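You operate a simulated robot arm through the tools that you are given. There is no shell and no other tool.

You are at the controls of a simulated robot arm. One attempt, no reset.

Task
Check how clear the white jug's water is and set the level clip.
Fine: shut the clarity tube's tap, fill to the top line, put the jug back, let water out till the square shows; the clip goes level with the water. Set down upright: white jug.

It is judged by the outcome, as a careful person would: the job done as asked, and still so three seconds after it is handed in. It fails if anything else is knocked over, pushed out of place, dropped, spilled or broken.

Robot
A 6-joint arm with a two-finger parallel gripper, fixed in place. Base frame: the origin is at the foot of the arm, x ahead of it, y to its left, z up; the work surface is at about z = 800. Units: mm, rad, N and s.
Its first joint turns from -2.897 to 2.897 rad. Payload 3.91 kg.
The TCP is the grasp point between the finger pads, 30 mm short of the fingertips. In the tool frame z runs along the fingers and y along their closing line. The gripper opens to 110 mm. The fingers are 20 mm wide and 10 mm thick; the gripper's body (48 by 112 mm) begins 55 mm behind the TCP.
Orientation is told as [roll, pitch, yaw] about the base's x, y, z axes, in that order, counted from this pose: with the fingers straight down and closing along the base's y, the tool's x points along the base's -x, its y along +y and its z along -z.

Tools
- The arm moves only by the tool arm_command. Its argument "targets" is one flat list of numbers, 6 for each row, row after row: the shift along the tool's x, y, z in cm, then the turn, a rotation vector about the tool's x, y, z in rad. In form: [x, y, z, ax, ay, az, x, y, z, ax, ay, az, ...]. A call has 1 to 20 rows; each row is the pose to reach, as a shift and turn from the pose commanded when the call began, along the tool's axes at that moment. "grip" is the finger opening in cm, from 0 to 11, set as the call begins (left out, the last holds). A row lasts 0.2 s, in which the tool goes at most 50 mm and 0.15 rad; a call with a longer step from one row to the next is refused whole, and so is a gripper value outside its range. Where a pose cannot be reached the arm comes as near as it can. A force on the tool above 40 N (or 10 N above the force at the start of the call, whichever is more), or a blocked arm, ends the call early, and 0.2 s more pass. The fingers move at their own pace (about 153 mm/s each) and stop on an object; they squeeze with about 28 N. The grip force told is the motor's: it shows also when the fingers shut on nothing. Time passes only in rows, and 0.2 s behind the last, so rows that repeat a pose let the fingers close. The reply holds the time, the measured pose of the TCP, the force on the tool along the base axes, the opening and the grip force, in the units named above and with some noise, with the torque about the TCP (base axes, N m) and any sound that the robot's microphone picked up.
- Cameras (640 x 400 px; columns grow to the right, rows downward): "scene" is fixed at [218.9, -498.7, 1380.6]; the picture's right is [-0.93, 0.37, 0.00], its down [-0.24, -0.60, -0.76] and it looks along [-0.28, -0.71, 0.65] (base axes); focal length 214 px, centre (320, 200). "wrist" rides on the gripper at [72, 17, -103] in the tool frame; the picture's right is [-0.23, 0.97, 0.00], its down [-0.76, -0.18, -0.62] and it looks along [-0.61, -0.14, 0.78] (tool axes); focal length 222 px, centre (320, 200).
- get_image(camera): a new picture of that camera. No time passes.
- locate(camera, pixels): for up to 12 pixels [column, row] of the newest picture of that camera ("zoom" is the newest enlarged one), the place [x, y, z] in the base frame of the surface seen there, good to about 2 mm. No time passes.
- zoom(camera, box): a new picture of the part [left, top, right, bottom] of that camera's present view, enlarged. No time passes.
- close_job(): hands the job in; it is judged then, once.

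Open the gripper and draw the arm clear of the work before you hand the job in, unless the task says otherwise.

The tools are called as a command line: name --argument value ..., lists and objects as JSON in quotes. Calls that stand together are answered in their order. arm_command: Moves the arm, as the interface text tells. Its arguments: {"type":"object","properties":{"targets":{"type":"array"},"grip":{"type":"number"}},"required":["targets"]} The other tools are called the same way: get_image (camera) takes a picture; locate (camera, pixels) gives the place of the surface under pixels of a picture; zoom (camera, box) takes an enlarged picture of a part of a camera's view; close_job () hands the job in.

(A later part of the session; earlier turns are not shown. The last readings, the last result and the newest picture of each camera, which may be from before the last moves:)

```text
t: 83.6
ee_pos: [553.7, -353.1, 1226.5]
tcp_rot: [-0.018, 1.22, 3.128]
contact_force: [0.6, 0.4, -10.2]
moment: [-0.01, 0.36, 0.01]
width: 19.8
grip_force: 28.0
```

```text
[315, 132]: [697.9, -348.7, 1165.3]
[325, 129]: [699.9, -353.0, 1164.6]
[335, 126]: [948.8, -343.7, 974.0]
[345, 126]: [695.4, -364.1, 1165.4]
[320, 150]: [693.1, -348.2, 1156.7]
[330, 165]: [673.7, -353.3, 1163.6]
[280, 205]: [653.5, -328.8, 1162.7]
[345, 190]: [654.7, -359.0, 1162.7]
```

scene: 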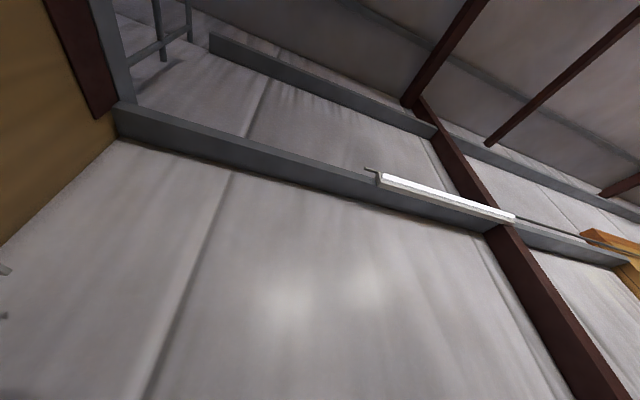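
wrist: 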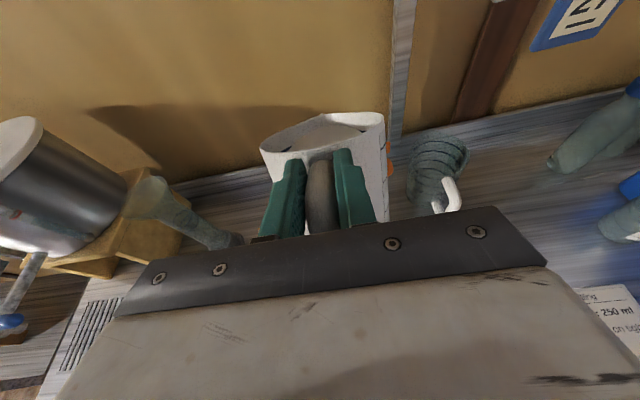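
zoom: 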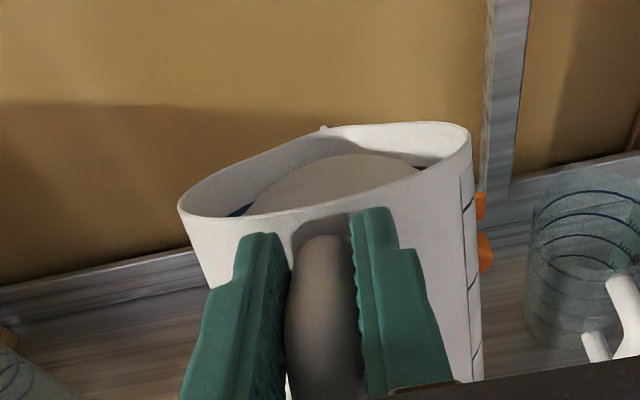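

A small stream bead shows at the lip (zoom (325,127)). I tip another 0.06 rad, hold, then ease back so I can look whether it lands in the tube.

arm_command --targets '[0.156, 0, 0.011, 0, -0.01, 0, 0.312, 0, 0.023, 0, -0.02, 0, 0.468, 0, 0.037, 0, -0.03, 0, 0.624, 0, 0.052, 0, -0.04, 0, 0.78, 0, 0.07, 0, -0.05, 0, 0.936, 0, 0.088, 0, -0.06, 0, 0.936, 0, 0.088, 0, -0.06, 0, 0.936, 0, 0.088, 0, -0.06, 0]'

zoom --camera "wrist" --box '[220, 60, 420, 230]'

```text
t: 85.4
ee_pos: [558.1, -353.7, 1235.0]
tcp_rot: [-0.016, 1.162, 3.132]
contact_force: [-0.9, 0.7, -9.8]
moment: [-0.01, 0.27, -0.03]
width: 19.6
grip_force: 28.4
```

```text
2.35 times, centred on (320, 145) of wrist
```

zoom: 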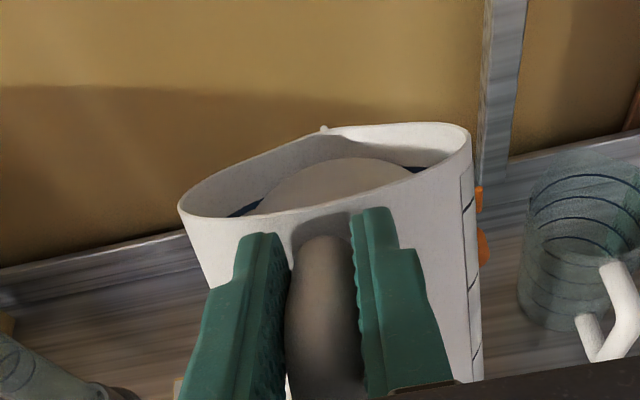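

Flow continues at the lip. I ease back 0.1 rad to stop and shift 130 mm sideways (+y) to look at the tube.

arm_command --targets '[-0.312, 0, -0.017, 0, 0.02, 0, -0.624, 0, -0.028, 0, 0.04, 0, -0.936, 0, -0.033, 0, 0.06, 0, -1.248, 0, -0.032, 0, 0.08, 0, -1.56, 0, -0.025, 0, 0.1, 0, -1.56, -0.2, -0.025, 0, 0.1, 0, -1.56, -0.7, -0.025, 0, 0.1, 0, -1.56, -1.5, -0.025, 0, 0.1, 0, -1.56, -2.5, -0.025, 0, 0.1, 0, -1.56, -3.7, -0.025, 0, 0.1, 0, -1.56, -4.9, -0.025, 0, 0.1, 0, -1.56, -6.1, -0.025, 0, 0.1, 0, -1.56, -7.3, -0.025, 0, 0.1, 0, -1.56, -8.5, -0.025, 0, 0.1, 0, -1.56, -9.7, -0.025, 0, 0.1, 0, -1.56, -10.8, -0.025, 0, 0.1, 0, -1.56, -11.8, -0.025, 0, 0.1, 0, -1.56, -12.5, -0.025, 0, 0.1, 0, -1.56, -12.9, -0.025, 0, 0.1, 0, -1.56, -13, -0.025, 0, 0.1, 0]'

get_image --camera "wrist"

zoom --camera "wrist" --box '[340, 100, 500, 260]'

```text
t: 89.8
ee_pos: [563.8, -243.7, 1175.6]
tcp_rot: [-0.31, 1.175, 2.852]
contact_force: [-1.3, 0.1, -8.4]
moment: [-0.09, 0.37, 0.01]
width: 19.7
grip_force: 27.8
stopped in row 20: the arm was blocked; the commanded pose is now the measured one
```

```text
taken
```

wrist: 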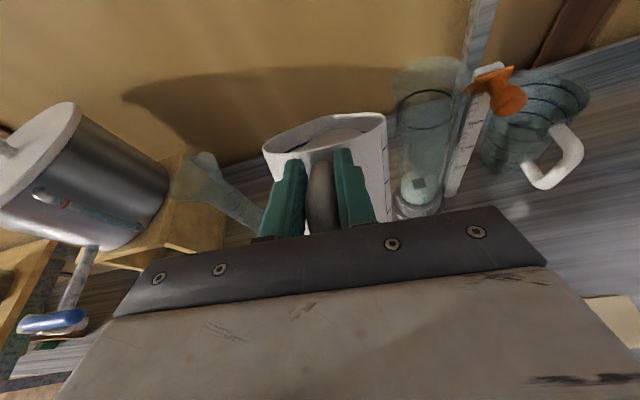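

```text
2.50 times, centred on (420, 180) of wrist
```

zoom: 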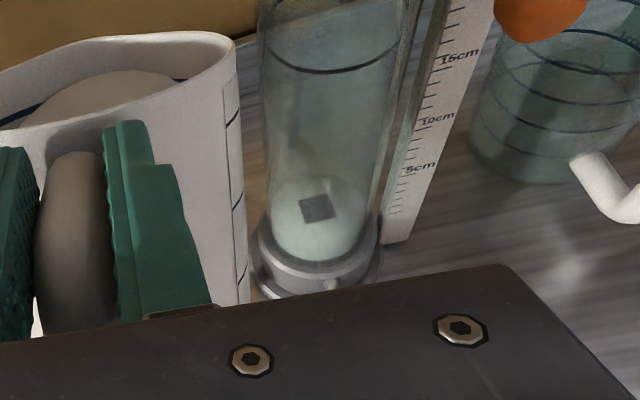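

The arm met a limit and drifted low while shifting; the jug still looks well held. I check the tube's bottom for water and the jug's rim.

locate --camera "zoom" --pixels '[[318, 208], [290, 230], [345, 235], [320, 250], [310, 185], [350, 60], [300, 150], [230, 38], [30, 125], [100, 90], [150, 38], [80, 60]]'

zoom --camera "wrist" --box '[240, 90, 400, 240]'

```text
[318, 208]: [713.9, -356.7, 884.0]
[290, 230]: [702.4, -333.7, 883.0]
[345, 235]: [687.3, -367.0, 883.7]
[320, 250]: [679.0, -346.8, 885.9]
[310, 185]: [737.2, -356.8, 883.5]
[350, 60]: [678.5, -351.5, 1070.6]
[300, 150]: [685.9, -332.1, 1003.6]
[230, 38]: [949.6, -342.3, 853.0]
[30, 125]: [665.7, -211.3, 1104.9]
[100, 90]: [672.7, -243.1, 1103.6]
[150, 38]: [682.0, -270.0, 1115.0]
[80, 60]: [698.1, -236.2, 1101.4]
```

```text
2.67 times, centred on (320, 165) of wrist
```

zoom: 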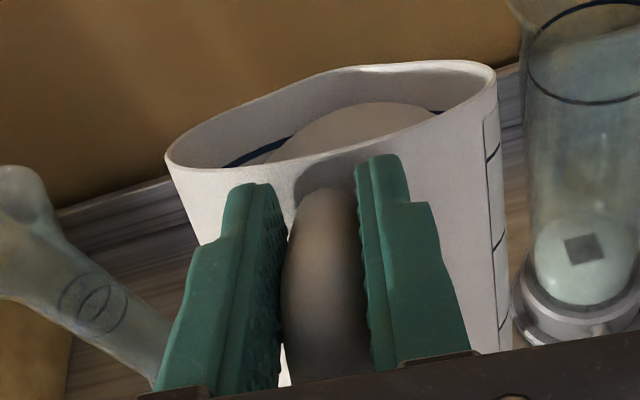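

Water surface in the tube is at z≈884, so the pour lands inside. I check the spout tip height against the jug's water level before moving back.

locate --camera "zoom" --pixels '[[340, 72], [350, 70], [360, 68], [325, 75], [340, 110], [320, 140], [420, 110], [172, 160], [494, 90], [300, 168]]'

```text
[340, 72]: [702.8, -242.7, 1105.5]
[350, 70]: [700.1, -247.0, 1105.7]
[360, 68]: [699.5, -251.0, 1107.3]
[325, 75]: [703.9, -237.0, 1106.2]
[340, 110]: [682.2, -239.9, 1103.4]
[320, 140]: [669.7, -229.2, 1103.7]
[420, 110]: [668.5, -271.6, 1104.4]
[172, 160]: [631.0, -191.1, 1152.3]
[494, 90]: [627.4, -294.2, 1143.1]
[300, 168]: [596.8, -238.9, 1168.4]
```

Lip 1105.5 vs water 1103.5: nothing spills, but margin is thin. I raise the jug, restore its orientation with nose-up, then bring it back over the tube.

arm_command --targets '[0.4, 0, -0.25, -0.005, 0.02, -0.01, 1.2, 0.0, -0.75, -0.012, 0.035, -0.03, 2.3, 0.01, -1.43, -0.02, 0.05, -0.055, 3.5, 0.01, -2.2, -0.028, 0.06, -0.08, 4.7, 0.02, -2.93, -0.034, 0.068, -0.1, 5.73, 0.02, -3.57, -0.038, 0.07, -0.111, 5.8, 0.5, -3.58, -0.038, 0.07, -0.111, 5.85, 1.3, -3.6, -0.038, 0.07, -0.111, 5.9, 2.3, -3.62, -0.038, 0.07, -0.111, 5.95, 3.5, -3.65, -0.038, 0.07, -0.111, 6.0, 4.7, -3.67, -0.038, 0.07, -0.111, 6.05, 5.9, -3.7, -0.038, 0.07, -0.111, 6.1, 7.1, -3.72, -0.038, 0.07, -0.111, 6.2, 8.3, -3.75, -0.038, 0.07, -0.111, 6.25, 9.3, -3.77, -0.038, 0.07, -0.111, 6.3, 10.0, -3.79, -0.038, 0.07, -0.111, 6.25, 10.2, -3.75, -0.038, 0.07, -0.111, 5.9, 10.25, -3.62, -0.038, 0.07, -0.111, 5.4, 10.3, -3.43, -0.038, 0.07, -0.111, 5.0, 10.36, -3.28, -0.038, 0.07, -0.111]'

get_image --camera "wrist"

zoom --camera "wrist" --box '[220, 60, 420, 230]'

locate --camera "zoom" --pixels '[[315, 132], [325, 130], [335, 127], [345, 126], [320, 150], [330, 165], [280, 205], [345, 190]]'

```text
t: 94.0
ee_pos: [551.8, -350.8, 1226.3]
tcp_rot: [0.022, 1.267, -3.119]
contact_force: [0.7, -0.8, -9.8]
moment: [0.0, 0.36, 0.0]
width: 19.6
grip_force: 28.1
```

```text
taken
```

wrist: 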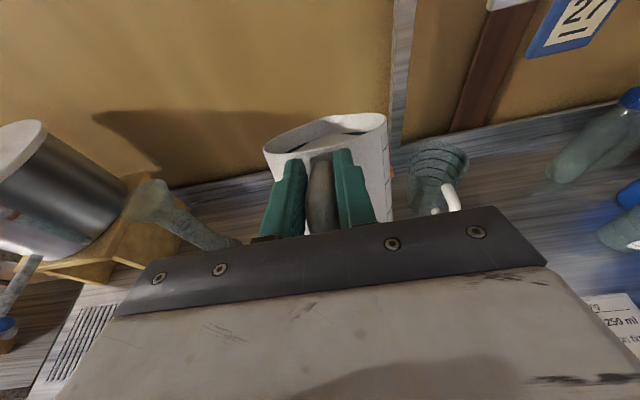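

```text
2.35 times, centred on (320, 145) of wrist
```

zoom: 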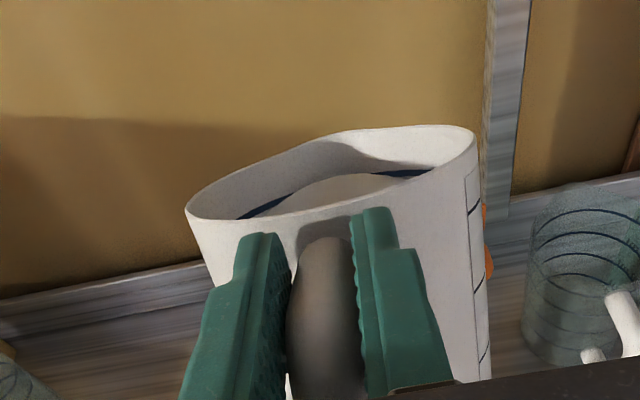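

```text
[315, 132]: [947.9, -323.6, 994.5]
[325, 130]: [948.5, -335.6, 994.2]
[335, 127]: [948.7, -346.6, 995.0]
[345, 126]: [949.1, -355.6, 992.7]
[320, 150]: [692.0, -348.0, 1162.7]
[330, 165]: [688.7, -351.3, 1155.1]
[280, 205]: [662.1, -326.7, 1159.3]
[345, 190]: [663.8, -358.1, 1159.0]
```

Back over the tube, water clearly lower in the jug. I locate the spout tip exactly.

locate --camera "zoom" --pixels '[[320, 138], [330, 135], [340, 133], [350, 131], [360, 131], [335, 140]]'

```text
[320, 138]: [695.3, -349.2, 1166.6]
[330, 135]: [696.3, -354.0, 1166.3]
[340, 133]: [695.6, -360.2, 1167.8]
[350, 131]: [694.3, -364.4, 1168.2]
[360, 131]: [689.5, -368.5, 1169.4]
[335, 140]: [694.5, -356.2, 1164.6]
```

Lip at (696,−355,1166). I pour steadily now, tipping 0.24 rad about the lip while lowering it a little.

arm_command --targets '[0.13, 0, 0.036, 0, -0.012, 0, 0.26, 0, 0.074, 0, -0.024, 0, 0.389, 0, 0.115, 0, -0.036, 0, 0.519, 0, 0.158, 0, -0.048, 0, 0.646, 0, 0.203, 0, -0.06, 0, 0.774, 0, 0.249, 0, -0.072, 0, 0.902, 0, 0.299, 0, -0.084, 0, 1.03, 0, 0.351, 0, -0.096, 0, 1.157, 0, 0.405, 0, -0.108, 0, 1.284, 0, 0.461, 0, -0.12, 0, 1.41, 0, 0.519, 0, -0.132, 0, 1.536, 0, 0.579, 0, -0.144, 0, 1.661, 0, 0.642, 0, -0.156, 0, 1.785, 0, 0.707, 0, -0.168, 0, 1.91, 0, 0.774, 0, -0.18, 0, 2.033, 0, 0.843, 0, -0.192, 0, 2.156, 0, 0.915, 0, -0.204, 0, 2.278, 0, 0.988, 0, -0.216, 0, 2.4, 0, 1.064, 0, -0.228, 0, 2.521, 0, 1.141, 0, -0.24, 0]'

get_image --camera "wrist"

zoom --camera "wrist" --box '[220, 60, 420, 230]'

locate --camera "zoom" --pixels '[[320, 138], [330, 135], [340, 133], [350, 131], [335, 140], [320, 160], [345, 185], [280, 205]]'

```text
t: 98.2
ee_pos: [570.2, -351.2, 1247.1]
tcp_rot: [0.013, 1.028, -3.129]
contact_force: [1.1, -0.2, -7.9]
moment: [0.03, 0.18, -0.01]
width: 19.5
grip_force: 27.5
```

```text
taken
```

wrist: 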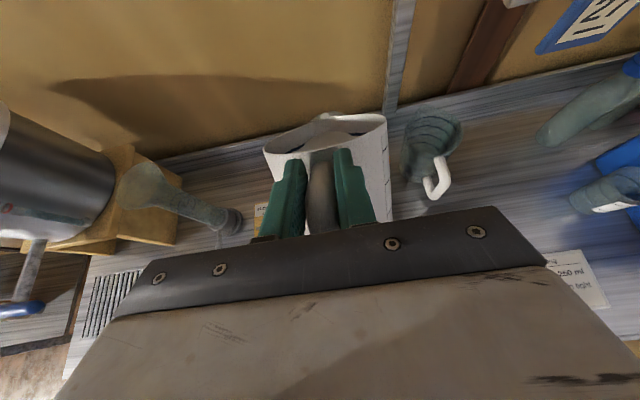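

```text
2.35 times, centred on (320, 145) of wrist
```

zoom: 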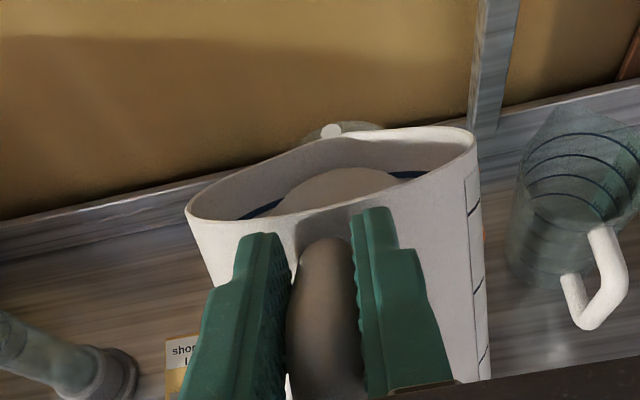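

```text
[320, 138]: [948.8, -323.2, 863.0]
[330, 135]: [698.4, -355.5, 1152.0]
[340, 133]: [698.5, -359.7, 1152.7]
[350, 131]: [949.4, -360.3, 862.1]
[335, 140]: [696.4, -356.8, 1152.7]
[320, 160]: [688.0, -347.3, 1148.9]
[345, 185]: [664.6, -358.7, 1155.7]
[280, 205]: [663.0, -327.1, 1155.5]
```

The stream shows falling into the mouth just beyond the lip, and the load has dropped to 7.9 N. I continue tipping 0.2 rad, lowering the lip slightly.

arm_command --targets '[0.113, 0, 0.041, 0, -0.01, 0, 0.225, 0, 0.083, 0, -0.02, 0, 0.339, 0, 0.127, 0, -0.03, 0, 0.451, 0, 0.171, 0, -0.04, 0, 0.563, 0, 0.218, 0, -0.05, 0, 0.674, 0, 0.268, 0, -0.06, 0, 0.786, 0, 0.318, 0, -0.07, 0, 0.898, 0, 0.37, 0, -0.08, 0, 1.009, 0, 0.423, 0, -0.09, 0, 1.119, 0, 0.478, 0, -0.1, 0, 1.23, 0, 0.533, 0, -0.11, 0, 1.34, 0, 0.591, 0, -0.12, 0, 1.45, 0, 0.65, 0, -0.13, 0, 1.56, 0, 0.711, 0, -0.14, 0, 1.669, 0, 0.774, 0, -0.15, 0, 1.778, 0, 0.838, 0, -0.16, 0, 1.886, 0, 0.903, 0, -0.17, 0, 1.995, 0, 0.969, 0, -0.18, 0, 2.103, 0, 1.037, 0, -0.19, 0, 2.21, 0, 1.107, 0, -0.2, 0]'

get_image --camera "wrist"

zoom --camera "wrist" --box '[240, 40, 400, 210]'

```text
t: 102.4
ee_pos: [590.1, -351.1, 1260.8]
tcp_rot: [0.01, 0.827, -3.132]
contact_force: [0.2, -0.1, -6.7]
moment: [0.0, -0.04, 0.04]
width: 19.6
grip_force: 27.9
```

```text
taken
```

wrist: 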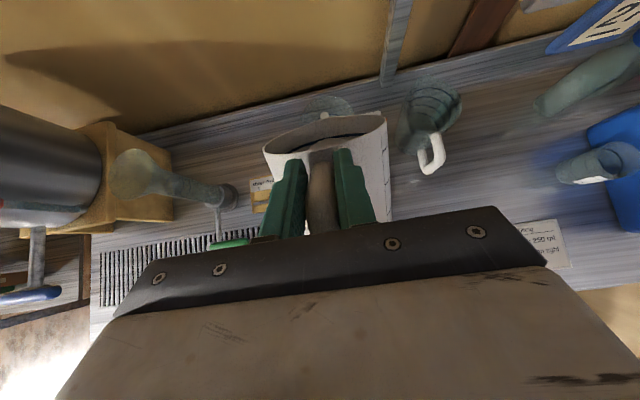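

```text
2.35 times, centred on (320, 125) of wrist
```

zoom: 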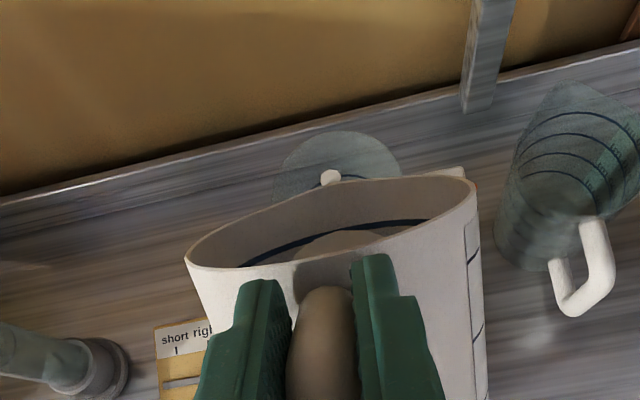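

The tube mouth is visible around zoom (335,160) with the stream entering. I hold still briefly for the flow to finish, then look at the level.

arm_command --targets '[0, 0, 0, 0, 0, 0, 0, 0, 0, 0, 0, 0, 0, 0, 0, 0, 0, 0, 0, 0, 0, 0, 0, 0, 0, 0, 0, 0, 0, 0]'

zoom --camera "wrist" --box '[280, 70, 380, 170]'

locate --camera "zoom" --pixels '[[250, 200], [300, 180], [350, 180], [400, 190], [450, 200], [320, 240], [280, 230], [420, 220], [330, 150], [340, 290], [300, 330], [380, 330]]'

```text
t: 103.6
ee_pos: [589.9, -350.3, 1260.4]
tcp_rot: [0.01, 0.828, -3.133]
contact_force: [-0.5, -0.5, -6.1]
moment: [0.05, -0.02, -0.01]
width: 19.5
grip_force: 28.3
```

```text
4.00 times, centred on (330, 120) of wrist
```

zoom: 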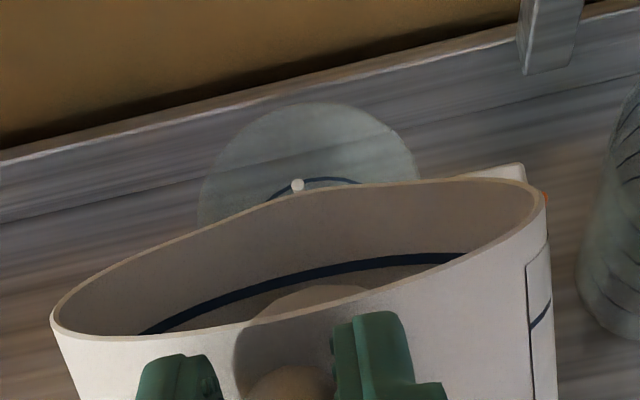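

```text
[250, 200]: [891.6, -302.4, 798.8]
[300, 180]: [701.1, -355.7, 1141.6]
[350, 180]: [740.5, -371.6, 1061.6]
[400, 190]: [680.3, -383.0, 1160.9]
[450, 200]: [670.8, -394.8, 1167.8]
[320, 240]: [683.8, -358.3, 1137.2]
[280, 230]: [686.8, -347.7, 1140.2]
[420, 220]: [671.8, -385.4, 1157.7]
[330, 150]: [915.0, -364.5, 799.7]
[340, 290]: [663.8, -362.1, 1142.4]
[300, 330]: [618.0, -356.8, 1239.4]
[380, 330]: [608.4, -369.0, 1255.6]
```

The line at zoom (340,180) sits at z≈1062, and only a dribble remains. I tip the jug back and retreat 100 mm toward the robot to see the water level in the tube.

arm_command --targets '[-0.47, 0, -0.03, 0, 0.03, 0, -0.94, 0, -0.055, 0, 0.06, 0, -1.4, 0, -0.06, 0, 0.09, 0, -1.87, 0, -0.055, 0, 0.12, 0, -2.34, 0, -0.036, 0, 0.15, 0, -2.45, 0, -0.2, 0, 0.15, 0, -2.7, 0, -0.5, 0, 0.15, 0, -3.1, 0, -1.05, 0, 0.15, 0, -3.6, 0, -1.7, 0, 0.15, 0, -4.2, 0, -2.5, 0, 0.15, 0, -4.9, 0, -3.5, 0, 0.15, 0, -5.6, 0, -4.4, 0, 0.15, 0, -6.3, 0, -5.3, 0, 0.15, 0, -6.9, 0, -6.1, 0, 0.15, 0, -7.5, 0, -6.9, 0, 0.15, 0, -8.0, 0, -7.6, 0, 0.15, 0, -8.36, 0, -8.09, 0, 0.15, 0]'

get_image --camera "wrist"

zoom --camera "wrist" --box '[280, 40, 400, 160]'

```text
t: 107.2
ee_pos: [473.1, -351.4, 1253.4]
tcp_rot: [0.014, 0.977, -3.13]
contact_force: [-0.2, -0.4, -5.6]
moment: [-0.02, 0.08, 0.01]
width: 19.5
grip_force: 27.9
```

```text
taken
```

wrist: 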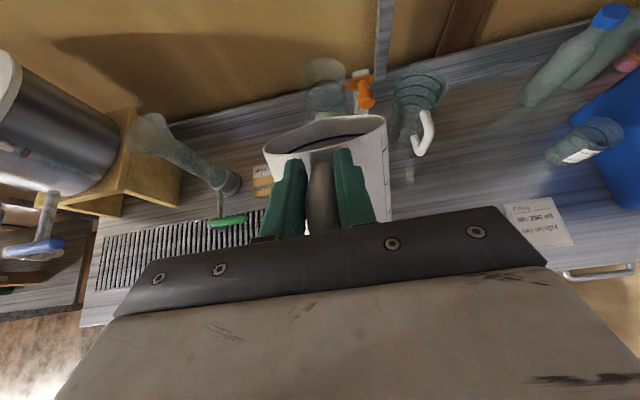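

```text
3.33 times, centred on (340, 100) of wrist
```

zoom: 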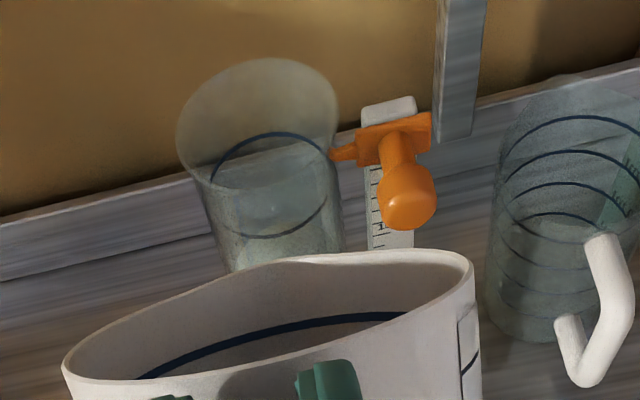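

The tube's upper part is visible, its line ring at zoom (270,185). I locate points inside for the water surface.

locate --camera "zoom" --pixels '[[260, 180], [270, 200], [270, 215], [270, 228], [265, 240], [270, 250], [290, 240], [240, 245], [300, 210], [240, 210], [260, 260], [285, 135]]'

```text
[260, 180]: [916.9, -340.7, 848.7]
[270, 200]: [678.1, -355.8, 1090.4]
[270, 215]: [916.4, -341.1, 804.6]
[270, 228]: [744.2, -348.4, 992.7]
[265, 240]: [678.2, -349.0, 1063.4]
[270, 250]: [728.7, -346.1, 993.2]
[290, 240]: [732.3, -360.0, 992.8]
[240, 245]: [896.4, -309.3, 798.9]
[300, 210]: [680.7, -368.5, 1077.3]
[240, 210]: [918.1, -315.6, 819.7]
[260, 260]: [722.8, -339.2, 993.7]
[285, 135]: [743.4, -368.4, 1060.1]
```

The tube's water is at z≈993 against the line at ≈1062, so about 69 mm more is needed. I go back forward over the mouth and tip again up to the earlier angle.

arm_command --targets '[0.1, 0, 0.2, 0, 0, 0, 0.3, 0, 0.6, 0, 0, 0, 0.65, 0, 1.3, 0, 0, 0, 1.1, 0, 2.2, 0, 0, 0, 1.65, 0, 3.3, 0, 0, 0, 2.2, 0, 4.4, 0, 0, 0, 2.75, 0, 5.5, 0, 0, 0, 3.3, 0, 6.6, 0, 0, 0, 3.8, 0, 7.65, 0, 0, 0, 4.25, 0, 8.55, 0, 0, 0, 4.55, 0, 9.2, 0, 0, 0, 4.71, 0, 9.49, 0, 0, 0, 5.02, 0, 9.52, 0, -0.02, 0, 5.33, 0, 9.56, 0, -0.04, 0, 5.64, 0, 9.6, 0, -0.06, 0, 5.95, 0, 9.65, 0, -0.08, 0, 6.26, 0, 9.71, 0, -0.1, 0, 6.56, 0, 9.77, 0, -0.12, 0]'

get_image --camera "wrist"

zoom --camera "wrist" --box '[280, 70, 380, 170]'

locate --camera "zoom" --pixels '[[300, 195], [310, 200], [290, 205], [330, 190], [350, 185], [280, 200], [270, 210]]'

```text
t: 111.0
ee_pos: [591.8, -351.4, 1253.7]
tcp_rot: [0.012, 0.857, -3.13]
contact_force: [0.8, 0.9, -5.9]
moment: [0.02, 0.0, 0.01]
width: 19.2
grip_force: 28.0
```

```text
taken
```

wrist: 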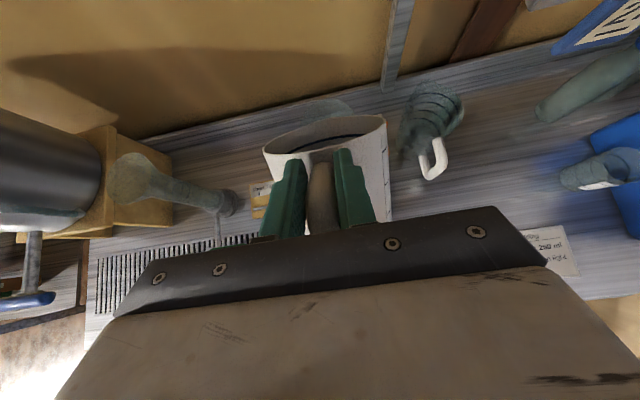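

```text
4.00 times, centred on (330, 120) of wrist
```

zoom: 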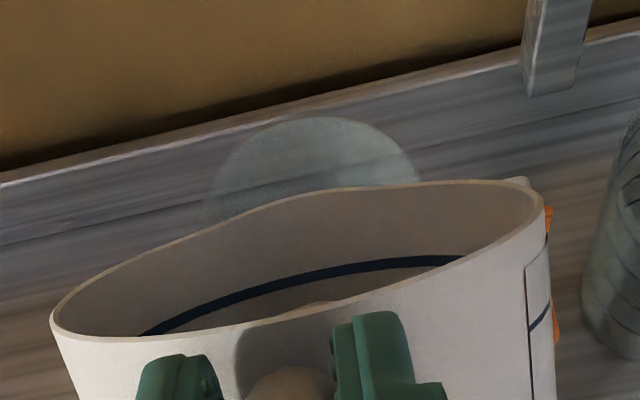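

```text
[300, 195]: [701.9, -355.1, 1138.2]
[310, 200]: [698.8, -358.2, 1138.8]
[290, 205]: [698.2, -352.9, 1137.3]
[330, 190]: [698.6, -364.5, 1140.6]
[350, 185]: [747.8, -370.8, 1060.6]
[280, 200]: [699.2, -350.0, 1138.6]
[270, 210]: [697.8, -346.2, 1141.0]
```

Lip at (701,−355,1138). I tip slowly by 0.13 rad and hold for the flow to finish.

arm_command --targets '[0.156, 0, 0.015, 0, -0.01, 0, 0.311, 0, 0.031, 0, -0.02, 0, 0.467, 0, 0.049, 0, -0.03, 0, 0.622, 0, 0.068, 0, -0.04, 0, 0.777, 0, 0.089, 0, -0.05, 0, 0.931, 0, 0.113, 0, -0.06, 0, 1.086, 0, 0.137, 0, -0.07, 0, 1.24, 0, 0.163, 0, -0.08, 0, 1.394, 0, 0.19, 0, -0.09, 0, 1.547, 0, 0.219, 0, -0.1, 0, 1.701, 0, 0.249, 0, -0.11, 0, 1.854, 0, 0.281, 0, -0.12, 0, 2.006, 0, 0.314, 0, -0.13, 0, 2.006, 0, 0.314, 0, -0.13, 0, 2.006, 0, 0.314, 0, -0.13, 0, 2.006, 0, 0.314, 0, -0.13, 0, 2.006, 0, 0.314, 0, -0.13, 0, 2.006, 0, 0.314, 0, -0.13, 0]'

zoom --camera "wrist" --box '[280, 60, 400, 180]'

get_image --camera "wrist"

```text
t: 114.8
ee_pos: [607.3, -351.6, 1265.5]
tcp_rot: [0.011, 0.728, -3.132]
contact_force: [-0.5, 0.0, -4.3]
moment: [0.02, -0.08, -0.02]
width: 19.4
grip_force: 28.6
```

```text
3.33 times, centred on (340, 120) of wrist
```

zoom: 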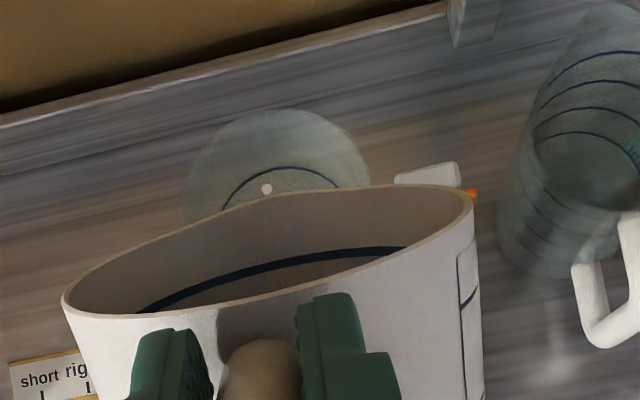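

```text
taken
```

wrist: 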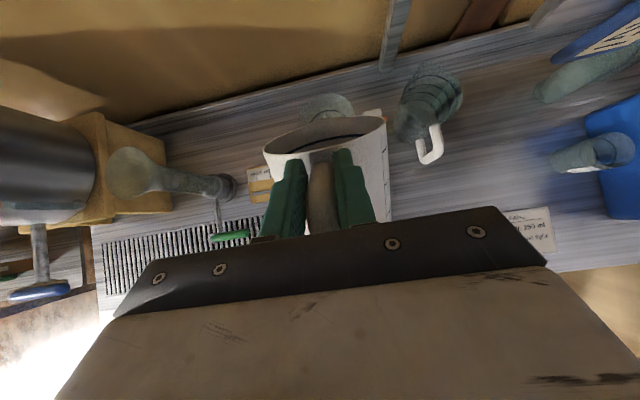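

The stream bead and the line ring are visible over the lip; I locate points inside the ring for the level.

locate --camera "zoom" --pixels '[[290, 182], [310, 183], [250, 195], [300, 178], [325, 184], [240, 200], [285, 190], [320, 180]]'

```text
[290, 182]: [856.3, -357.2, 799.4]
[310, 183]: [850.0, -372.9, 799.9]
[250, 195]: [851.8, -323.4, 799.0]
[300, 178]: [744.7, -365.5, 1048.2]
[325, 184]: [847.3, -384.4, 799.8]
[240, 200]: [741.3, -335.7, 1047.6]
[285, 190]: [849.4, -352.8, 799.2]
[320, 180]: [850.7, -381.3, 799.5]
```

Ambiguous readings near z≈1048, so I tip back and retreat to view the level properly.

arm_command --targets '[-0.47, 0, -0.03, 0, 0.03, 0, -0.94, 0, -0.055, 0, 0.06, 0, -1.4, 0, -0.06, 0, 0.09, 0, -1.87, 0, -0.055, 0, 0.12, 0, -2.34, 0, -0.036, 0, 0.15, 0, -2.49, 0, -0.17, 0, 0.15, 0, -2.78, 0, -0.43, 0, 0.15, 0, -3.25, 0, -0.85, 0, 0.15, 0, -3.85, 0, -1.39, 0, 0.15, 0, -4.6, 0, -2.06, 0, 0.15, 0, -5.5, 0, -2.87, 0, 0.15, 0, -6.4, 0, -3.68, 0, 0.15, 0, -7.3, 0, -4.48, 0, 0.15, 0, -8.1, 0, -5.2, 0, 0.15, 0, -8.8, 0, -5.83, 0, 0.15, 0, -9.4, 0, -6.37, 0, 0.15, 0, -9.8, 0, -6.73, 0, 0.15, 0]'

zoom --camera "wrist" --box '[280, 40, 400, 160]'

locate --camera "zoom" --pixels '[[260, 180], [270, 200], [270, 215], [270, 228], [265, 240], [270, 250], [290, 240], [240, 225], [300, 210], [240, 210], [260, 160], [285, 145]]'

```text
t: 118.4
ee_pos: [488.0, -351.9, 1253.3]
tcp_rot: [0.011, 0.879, -3.131]
contact_force: [-0.2, 0.2, -3.8]
moment: [0.0, -0.01, 0.0]
width: 19.8
grip_force: 28.5
```

```text
3.33 times, centred on (340, 100) of wrist
```

zoom: 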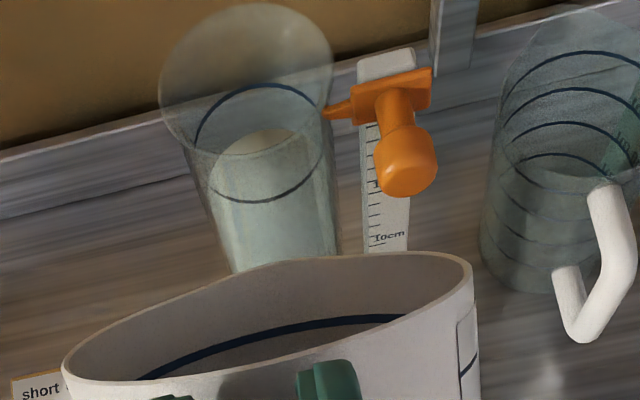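

```text
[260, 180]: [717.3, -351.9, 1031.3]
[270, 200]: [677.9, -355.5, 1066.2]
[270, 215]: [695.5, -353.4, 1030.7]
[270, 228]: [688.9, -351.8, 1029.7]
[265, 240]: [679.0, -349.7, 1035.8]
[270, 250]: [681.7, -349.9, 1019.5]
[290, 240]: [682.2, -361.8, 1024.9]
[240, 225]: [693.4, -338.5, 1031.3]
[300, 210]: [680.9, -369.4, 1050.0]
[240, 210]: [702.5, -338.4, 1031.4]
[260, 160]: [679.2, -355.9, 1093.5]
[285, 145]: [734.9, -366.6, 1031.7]
```

The water surface is at z≈1031, 31 mm below the line at ≈1062. I go forward again and tip up to just short of the last angle.

arm_command --targets '[0.1, 0, 0.14, 0, 0, 0, 0.35, 0, 0.48, 0, 0, 0, 0.8, 0, 1.08, 0, 0, 0, 1.4, 0, 1.9, 0, 0, 0, 2.1, 0, 2.84, 0, 0, 0, 2.8, 0, 3.79, 0, 0, 0, 3.5, 0, 4.73, 0, 0, 0, 4.2, 0, 5.68, 0, 0, 0, 4.85, 0, 6.56, 0, 0, 0, 5.4, 0, 7.3, 0, 0, 0, 5.8, 0, 7.84, 0, 0, 0, 6.06, 0, 8.19, 0, 0, 0, 6.37, 0, 8.22, 0, -0.02, 0, 6.69, 0, 8.26, 0, -0.04, 0, 7.0, 0, 8.31, 0, -0.06, 0, 7.31, 0, 8.36, 0, -0.08, 0, 7.62, 0, 8.42, 0, -0.1, 0, 7.93, 0, 8.48, 0, -0.12, 0]'

zoom --camera "wrist" --box '[280, 60, 400, 180]'

locate --camera "zoom" --pixels '[[260, 200], [270, 197], [280, 195], [290, 193], [300, 192], [265, 205]]'

```text
t: 122.2
ee_pos: [606.0, -351.0, 1258.2]
tcp_rot: [0.01, 0.758, -3.135]
contact_force: [-0.1, -0.1, -4.8]
moment: [-0.02, -0.09, 0.0]
width: 19.6
grip_force: 27.5
```

```text
3.33 times, centred on (340, 120) of wrist
```

zoom: 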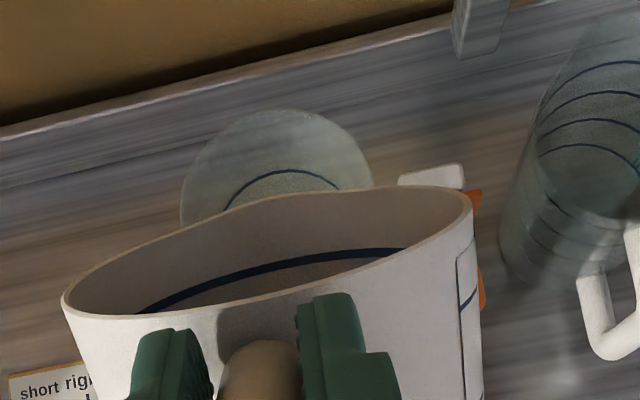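

```text
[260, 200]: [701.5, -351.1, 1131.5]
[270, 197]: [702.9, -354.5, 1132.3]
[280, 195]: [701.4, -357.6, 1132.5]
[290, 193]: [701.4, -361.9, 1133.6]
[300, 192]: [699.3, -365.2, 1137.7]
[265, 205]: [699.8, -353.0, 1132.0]
```

Lip at (702,−355,1132), close above the mouth. I tip 0.068 rad more and hold.

arm_command --targets '[0.157, 0, 0.016, 0, -0.01, 0, 0.314, 0, 0.033, 0, -0.02, 0, 0.471, 0, 0.052, 0, -0.03, 0, 0.628, 0, 0.073, 0, -0.04, 0, 0.784, 0, 0.095, 0, -0.05, 0, 0.941, 0, 0.118, 0, -0.06, 0, 1.067, 0, 0.138, 0, -0.068, 0, 1.067, 0, 0.138, 0, -0.068, 0, 1.067, 0, 0.138, 0, -0.068, 0, 1.067, 0, 0.138, 0, -0.068, 0, 1.067, 0, 0.138, 0, -0.068, 0, 1.067, 0, 0.138, 0, -0.068, 0]'

zoom --camera "wrist" --box '[280, 60, 400, 180]'

locate --camera "zoom" --pixels '[[290, 185], [310, 183], [250, 200], [300, 178], [325, 184], [240, 203], [280, 185], [300, 183]]'

```text
t: 124.8
ee_pos: [614.3, -350.7, 1264.1]
tcp_rot: [0.009, 0.689, -3.133]
contact_force: [0.1, 0.3, -3.8]
moment: [0.01, -0.05, 0.0]
width: 19.3
grip_force: 27.6
```

```text
3.33 times, centred on (340, 120) of wrist
```

zoom: 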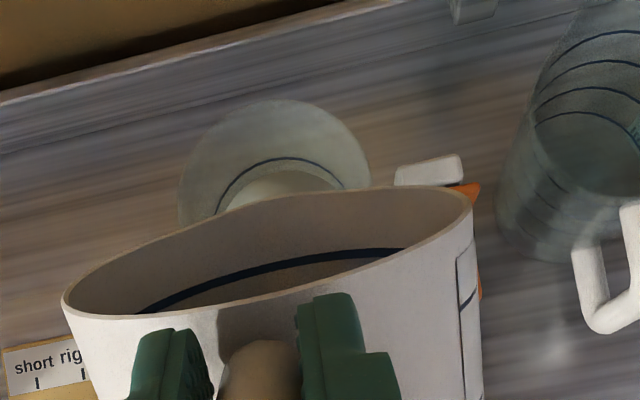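

```text
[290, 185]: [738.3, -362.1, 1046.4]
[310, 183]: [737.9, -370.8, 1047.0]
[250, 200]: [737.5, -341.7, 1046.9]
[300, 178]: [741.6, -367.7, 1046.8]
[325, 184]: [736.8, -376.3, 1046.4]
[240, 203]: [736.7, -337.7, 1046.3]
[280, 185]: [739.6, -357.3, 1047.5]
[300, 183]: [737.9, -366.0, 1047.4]
```

Now I can see the water directly over the lip: surface at z≈1047, the flow has stopped. I tip 0.03 rad more and hold.

arm_command --targets '[0.157, 0, 0.016, 0, -0.01, 0, 0.314, 0, 0.033, 0, -0.02, 0, 0.471, 0, 0.052, 0, -0.03, 0, 0.471, 0, 0.052, 0, -0.03, 0, 0.471, 0, 0.052, 0, -0.03, 0, 0.471, 0, 0.052, 0, -0.03, 0, 0.471, 0, 0.052, 0, -0.03, 0, 0.471, 0, 0.052, 0, -0.03, 0]'

zoom --camera "wrist" --box '[280, 60, 400, 180]'

locate --camera "zoom" --pixels '[[290, 185], [310, 183], [250, 200], [300, 178], [325, 184], [240, 203], [280, 185], [300, 165], [275, 158], [260, 195]]'

```text
t: 126.6
ee_pos: [617.1, -350.8, 1266.8]
tcp_rot: [0.008, 0.66, -3.135]
contact_force: [-0.3, -0.4, -2.8]
moment: [-0.01, -0.07, -0.01]
width: 19.4
grip_force: 28.0
```

```text
3.33 times, centred on (340, 120) of wrist
```

zoom: 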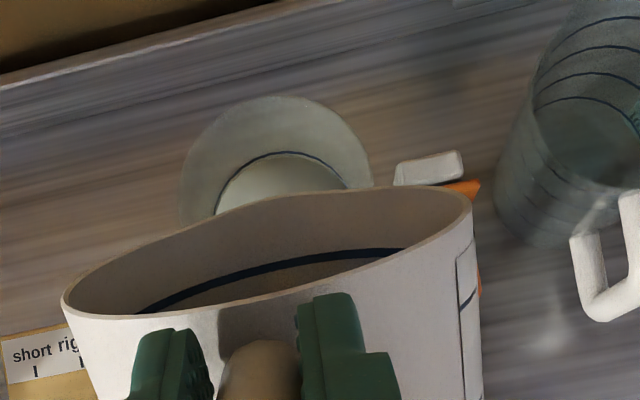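

```text
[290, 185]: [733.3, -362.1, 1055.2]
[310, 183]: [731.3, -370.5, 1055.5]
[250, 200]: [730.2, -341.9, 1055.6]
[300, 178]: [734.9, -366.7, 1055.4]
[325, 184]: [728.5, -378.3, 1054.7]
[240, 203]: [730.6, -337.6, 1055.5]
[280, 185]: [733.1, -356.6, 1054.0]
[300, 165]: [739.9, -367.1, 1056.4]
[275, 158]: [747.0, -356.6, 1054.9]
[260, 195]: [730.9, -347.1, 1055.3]
```

Level 1055.3. I check the ring's exact height and tip a further 0.018 rad.

locate --camera "zoom" --pixels '[[280, 153], [270, 154], [260, 157], [250, 162], [300, 153], [315, 158], [330, 168], [290, 152]]'

arm_command --targets '[0.141, 0, 0.015, 0, -0.009, 0, 0.283, 0, 0.03, 0, -0.018, 0, 0.283, 0, 0.03, 0, -0.018, 0, 0.283, 0, 0.03, 0, -0.018, 0, 0.283, 0, 0.03, 0, -0.018, 0, 0.283, 0, 0.03, 0, -0.018, 0]'

zoom --camera "wrist" --box '[290, 70, 380, 160]'

locate --camera "wrist" --pixels '[[325, 115], [331, 114], [337, 115], [316, 118], [326, 110], [320, 116], [333, 110]]'

```text
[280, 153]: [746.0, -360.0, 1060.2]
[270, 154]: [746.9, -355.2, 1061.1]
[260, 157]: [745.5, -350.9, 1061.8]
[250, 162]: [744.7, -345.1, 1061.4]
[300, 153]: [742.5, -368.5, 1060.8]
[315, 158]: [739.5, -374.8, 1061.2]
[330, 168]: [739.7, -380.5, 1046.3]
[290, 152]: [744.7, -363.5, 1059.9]
```

```text
t: 128.0
ee_pos: [620.6, -351.3, 1269.5]
tcp_rot: [0.009, 0.641, -3.133]
contact_force: [1.4, 0.0, -3.2]
moment: [0.01, -0.1, -0.01]
width: 19.4
grip_force: 28.2
```

```text
4.44 times, centred on (335, 115) of wrist
```

zoom: 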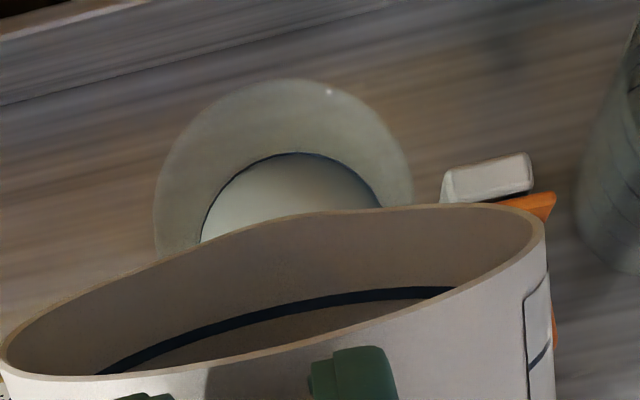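

```text
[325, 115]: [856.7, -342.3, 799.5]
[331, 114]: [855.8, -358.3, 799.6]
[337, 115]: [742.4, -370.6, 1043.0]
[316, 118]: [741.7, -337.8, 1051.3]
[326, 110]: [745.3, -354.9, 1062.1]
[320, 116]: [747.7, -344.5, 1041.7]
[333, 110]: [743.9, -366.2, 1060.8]
```

I locate the water surface in the fresh zoom.

locate --camera "zoom" --pixels '[[300, 190], [270, 200], [330, 195], [290, 165], [250, 205], [350, 190], [310, 175], [290, 153]]'

```text
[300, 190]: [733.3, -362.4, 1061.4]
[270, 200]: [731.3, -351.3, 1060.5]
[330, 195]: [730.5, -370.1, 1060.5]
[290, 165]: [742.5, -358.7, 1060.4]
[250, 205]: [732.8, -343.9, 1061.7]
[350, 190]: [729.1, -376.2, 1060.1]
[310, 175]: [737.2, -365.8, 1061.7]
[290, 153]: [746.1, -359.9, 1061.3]
```

Water surface ≈1061 matches the line at ≈1061: the tube is filled. I tip the jug back and retreat.

arm_command --targets '[-0.47, 0, -0.03, 0, 0.03, 0, -0.94, 0, -0.055, 0, 0.06, 0, -1.41, 0, -0.06, 0, 0.09, 0, -1.88, 0, -0.055, 0, 0.12, 0, -2.36, 0, -0.05, 0, 0.15, 0, -2.5, 0, -0.25, 0, 0.16, 0, -2.8, 0, -0.65, 0, 0.18, 0, -3.25, 0, -1.25, 0, 0.2, 0, -3.85, 0, -2.05, 0, 0.23, 0, -4.55, 0, -3.0, 0, 0.26, 0, -5.3, 0, -4.0, 0, 0.29, 0, -6.05, 0, -5.0, 0, 0.32, 0, -6.8, 0, -6.0, 0, 0.35, 0, -7.45, 0, -6.9, 0, 0.38, 0, -8.0, 0, -7.65, 0, 0.41, 0, -8.4, 0, -8.2, 0, 0.43, 0, -8.58, 0, -8.43, 0, 0.45, 0]'

get_image --camera "wrist"

zoom --camera "wrist" --box '[270, 40, 410, 180]'

```text
t: 131.6
ee_pos: [500.8, -350.4, 1285.4]
tcp_rot: [0.017, 1.092, -3.127]
contact_force: [0.2, -0.1, -3.8]
moment: [0.01, 0.11, -0.03]
width: 19.4
grip_force: 27.2
```

```text
taken
```

wrist: 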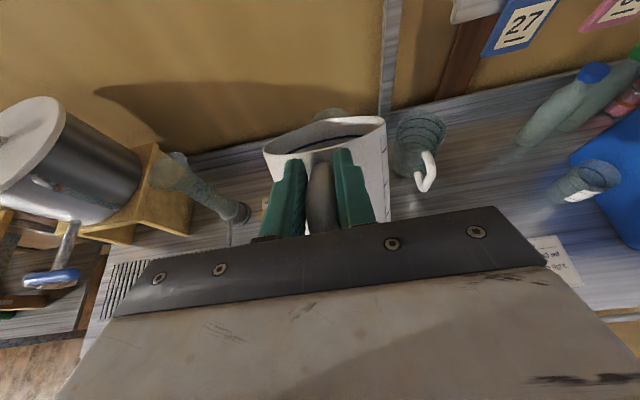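

```text
2.86 times, centred on (340, 110) of wrist
```

zoom: 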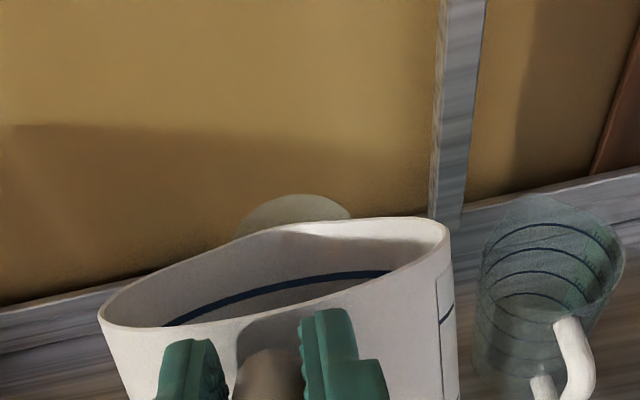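

The jug is clear of the tube and light (≈3.5 N). I carry it back sideways to above its place, levelling it on the way.

arm_command --targets '[0, 0.5, 0, 0, 0.02, 0, 0, 1.3, 0, 0, 0.04, 0, 0, 2.5, 0, 0, 0.06, 0, 0, 4.0, 0, 0, 0.08, 0, 0, 5.7, 0, 0, 0.1, 0, 0, 7.4, 0, 0, 0.125, 0, 0, 9.1, 0, 0, 0.15, 0, 0, 10.8, 0, 0, 0.175, 0, 0, 12.5, 0, 0, 0.2, 0, 0, 14.2, 0, 0, 0.225, 0, 0, 15.9, 0, 0, 0.25, 0, 0, 17.6, 0, 0, 0.275, 0, 0, 19.3, 0, 0, 0.3, 0, 0, 21.0, 0, 0, 0.325, 0, 0, 22.7, 0, 0, 0.35, 0, 0, 24.4, 0, 0, 0.375, 0, 0, 26.1, 0, 0, 0.4, 0, 0, 27.8, 0, 0, 0.42, 0, 0, 29.4, 0, 0, 0.44, 0, 0, 30.6, 0, 0, 0.45, 0]'

get_image --camera "wrist"

zoom --camera "wrist" --box '[220, 60, 420, 230]'

locate --camera "zoom" --pixels '[[280, 205], [350, 190], [330, 130], [340, 128], [320, 135], [187, 210], [470, 140], [310, 240], [320, 260], [320, 300]]'

```text
t: 135.8
ee_pos: [502.0, -656.8, 1286.3]
tcp_rot: [0.235, 1.541, -2.906]
contact_force: [-0.8, -0.8, -2.9]
moment: [0.01, 0.25, 0.01]
width: 19.2
grip_force: 28.2
```

```text
taken
```

wrist: 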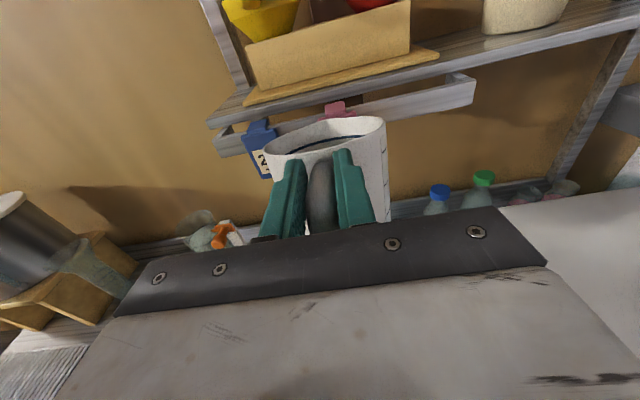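

```text
2.35 times, centred on (320, 145) of wrist
```

zoom: 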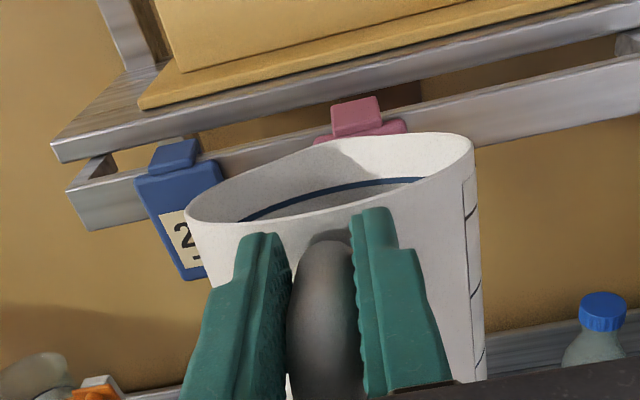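

```text
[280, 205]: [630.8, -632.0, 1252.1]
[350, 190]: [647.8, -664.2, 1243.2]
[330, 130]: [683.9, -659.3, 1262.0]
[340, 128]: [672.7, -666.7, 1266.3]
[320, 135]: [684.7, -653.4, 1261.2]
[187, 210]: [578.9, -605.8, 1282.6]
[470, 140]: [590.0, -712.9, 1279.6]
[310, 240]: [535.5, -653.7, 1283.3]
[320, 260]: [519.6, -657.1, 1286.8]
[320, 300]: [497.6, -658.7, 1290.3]
```

The jug is over its place with ~8° nose-down left. I lower it smoothly to just above the table while levelling it.

arm_command --targets '[-0.6, 0, 0, 0, 0.008, 0, -1.8, 0, 0, 0, 0.016, 0, -3.4, 0, -0.01, 0, 0.024, 0, -5.2, 0, -0.01, 0, 0.032, 0, -7.1, 0, -0.02, 0, 0.04, 0, -9.0, 0, -0.02, 0, 0.048, 0, -11.0, 0, -0.03, 0, 0.056, 0, -13.0, 0, -0.03, 0, 0.064, 0, -15.0, 0, -0.04, 0, 0.072, 0, -17.0, 0, -0.04, 0, 0.08, 0, -19.0, 0, -0.05, 0, 0.088, 0, -21.0, 0, -0.05, 0, 0.096, 0, -23.0, 0, -0.06, 0, 0.104, 0, -25.0, 0, -0.07, 0, 0.112, 0, -26.8, 0, -0.07, 0, 0.12, 0, -28.4, 0, -0.08, 0, 0.128, 0, -29.8, 0, -0.08, 0, 0.135, 0, -31.0, 0, -0.09, 0, 0.141, 0, -31.9, 0, -0.09, 0, 0.141, 0, -32.4, 0, -0.09, 0, 0.141, 0]'

get_image --camera "wrist"

zoom --camera "wrist" --box '[220, 60, 420, 230]'

locate --camera "zoom" --pixels '[[280, 217], [330, 212], [330, 145], [345, 142], [320, 150], [190, 212], [470, 150], [310, 250], [320, 275], [320, 300]]'

```text
t: 140.0
ee_pos: [491.4, -660.0, 963.4]
tcp_rot: [3.076, 1.459, -0.065]
contact_force: [1.2, -0.5, -3.6]
moment: [0.0, 0.29, 0.0]
width: 19.3
grip_force: 28.0
```

```text
taken
```

wrist: 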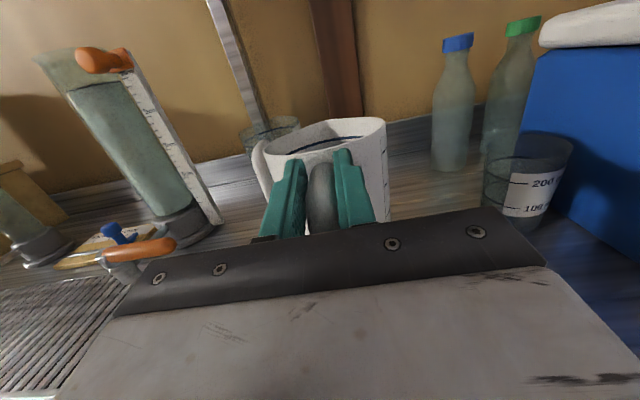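

```text
2.35 times, centred on (320, 145) of wrist
```

zoom: 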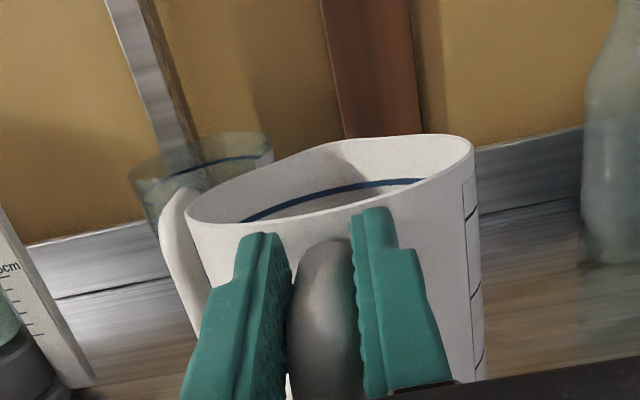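

```text
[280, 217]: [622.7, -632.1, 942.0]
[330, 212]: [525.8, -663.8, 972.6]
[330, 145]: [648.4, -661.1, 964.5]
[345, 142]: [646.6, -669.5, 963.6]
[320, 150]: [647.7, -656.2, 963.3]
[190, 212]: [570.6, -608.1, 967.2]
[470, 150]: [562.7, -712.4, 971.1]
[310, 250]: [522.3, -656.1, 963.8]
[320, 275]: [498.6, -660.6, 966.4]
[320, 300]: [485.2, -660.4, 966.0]
```

The jug leans only ~3° now, rim ≈970. I level it, shift 5 mm in y and lower to just above contact.

arm_command --targets '[-0.3, -0.15, -0.03, 0, 0.01, 0, -0.7, -0.3, -0.08, 0, 0.02, 0, -1.1, -0.45, -0.12, 0, 0.03, 0, -1.4, -0.5, -0.16, 0, 0.04, 0, -1.65, -0.5, -0.18, 0, 0.05, 0, -1.8, -0.5, -0.2, 0, 0.05, 0]'

get_image --camera "wrist"

zoom --camera "wrist" --box '[220, 60, 420, 230]'

locate --camera "zoom" --pixels '[[330, 212], [300, 218], [330, 145], [345, 142], [320, 150], [190, 212], [470, 150], [320, 275]]'

```text
t: 141.4
ee_pos: [491.9, -655.6, 945.2]
tcp_rot: [3.096, 1.407, -0.043]
contact_force: [-1.0, -0.3, -4.0]
moment: [0.0, 0.26, -0.01]
width: 19.5
grip_force: 28.0
```

```text
taken
```

wrist: 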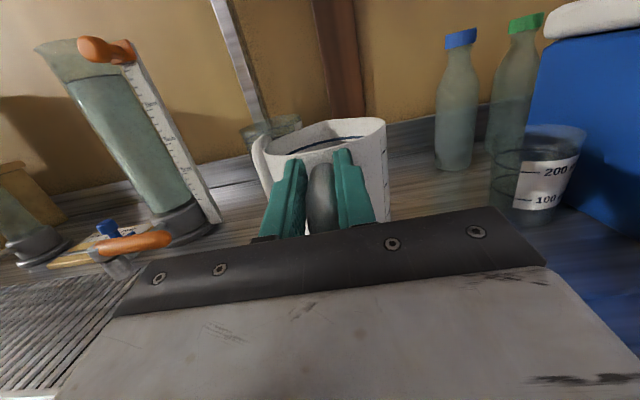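

```text
2.35 times, centred on (320, 145) of wrist
```

zoom: 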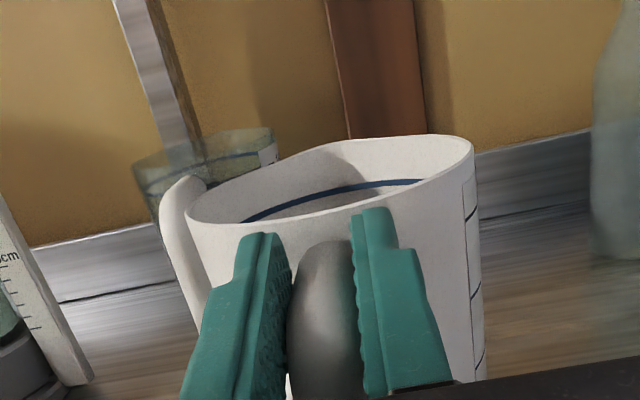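

```text
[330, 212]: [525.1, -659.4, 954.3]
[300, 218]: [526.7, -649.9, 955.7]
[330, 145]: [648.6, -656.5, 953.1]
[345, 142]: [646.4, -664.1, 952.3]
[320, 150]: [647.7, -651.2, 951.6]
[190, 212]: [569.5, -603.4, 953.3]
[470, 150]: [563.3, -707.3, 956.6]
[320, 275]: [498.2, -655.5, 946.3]
```

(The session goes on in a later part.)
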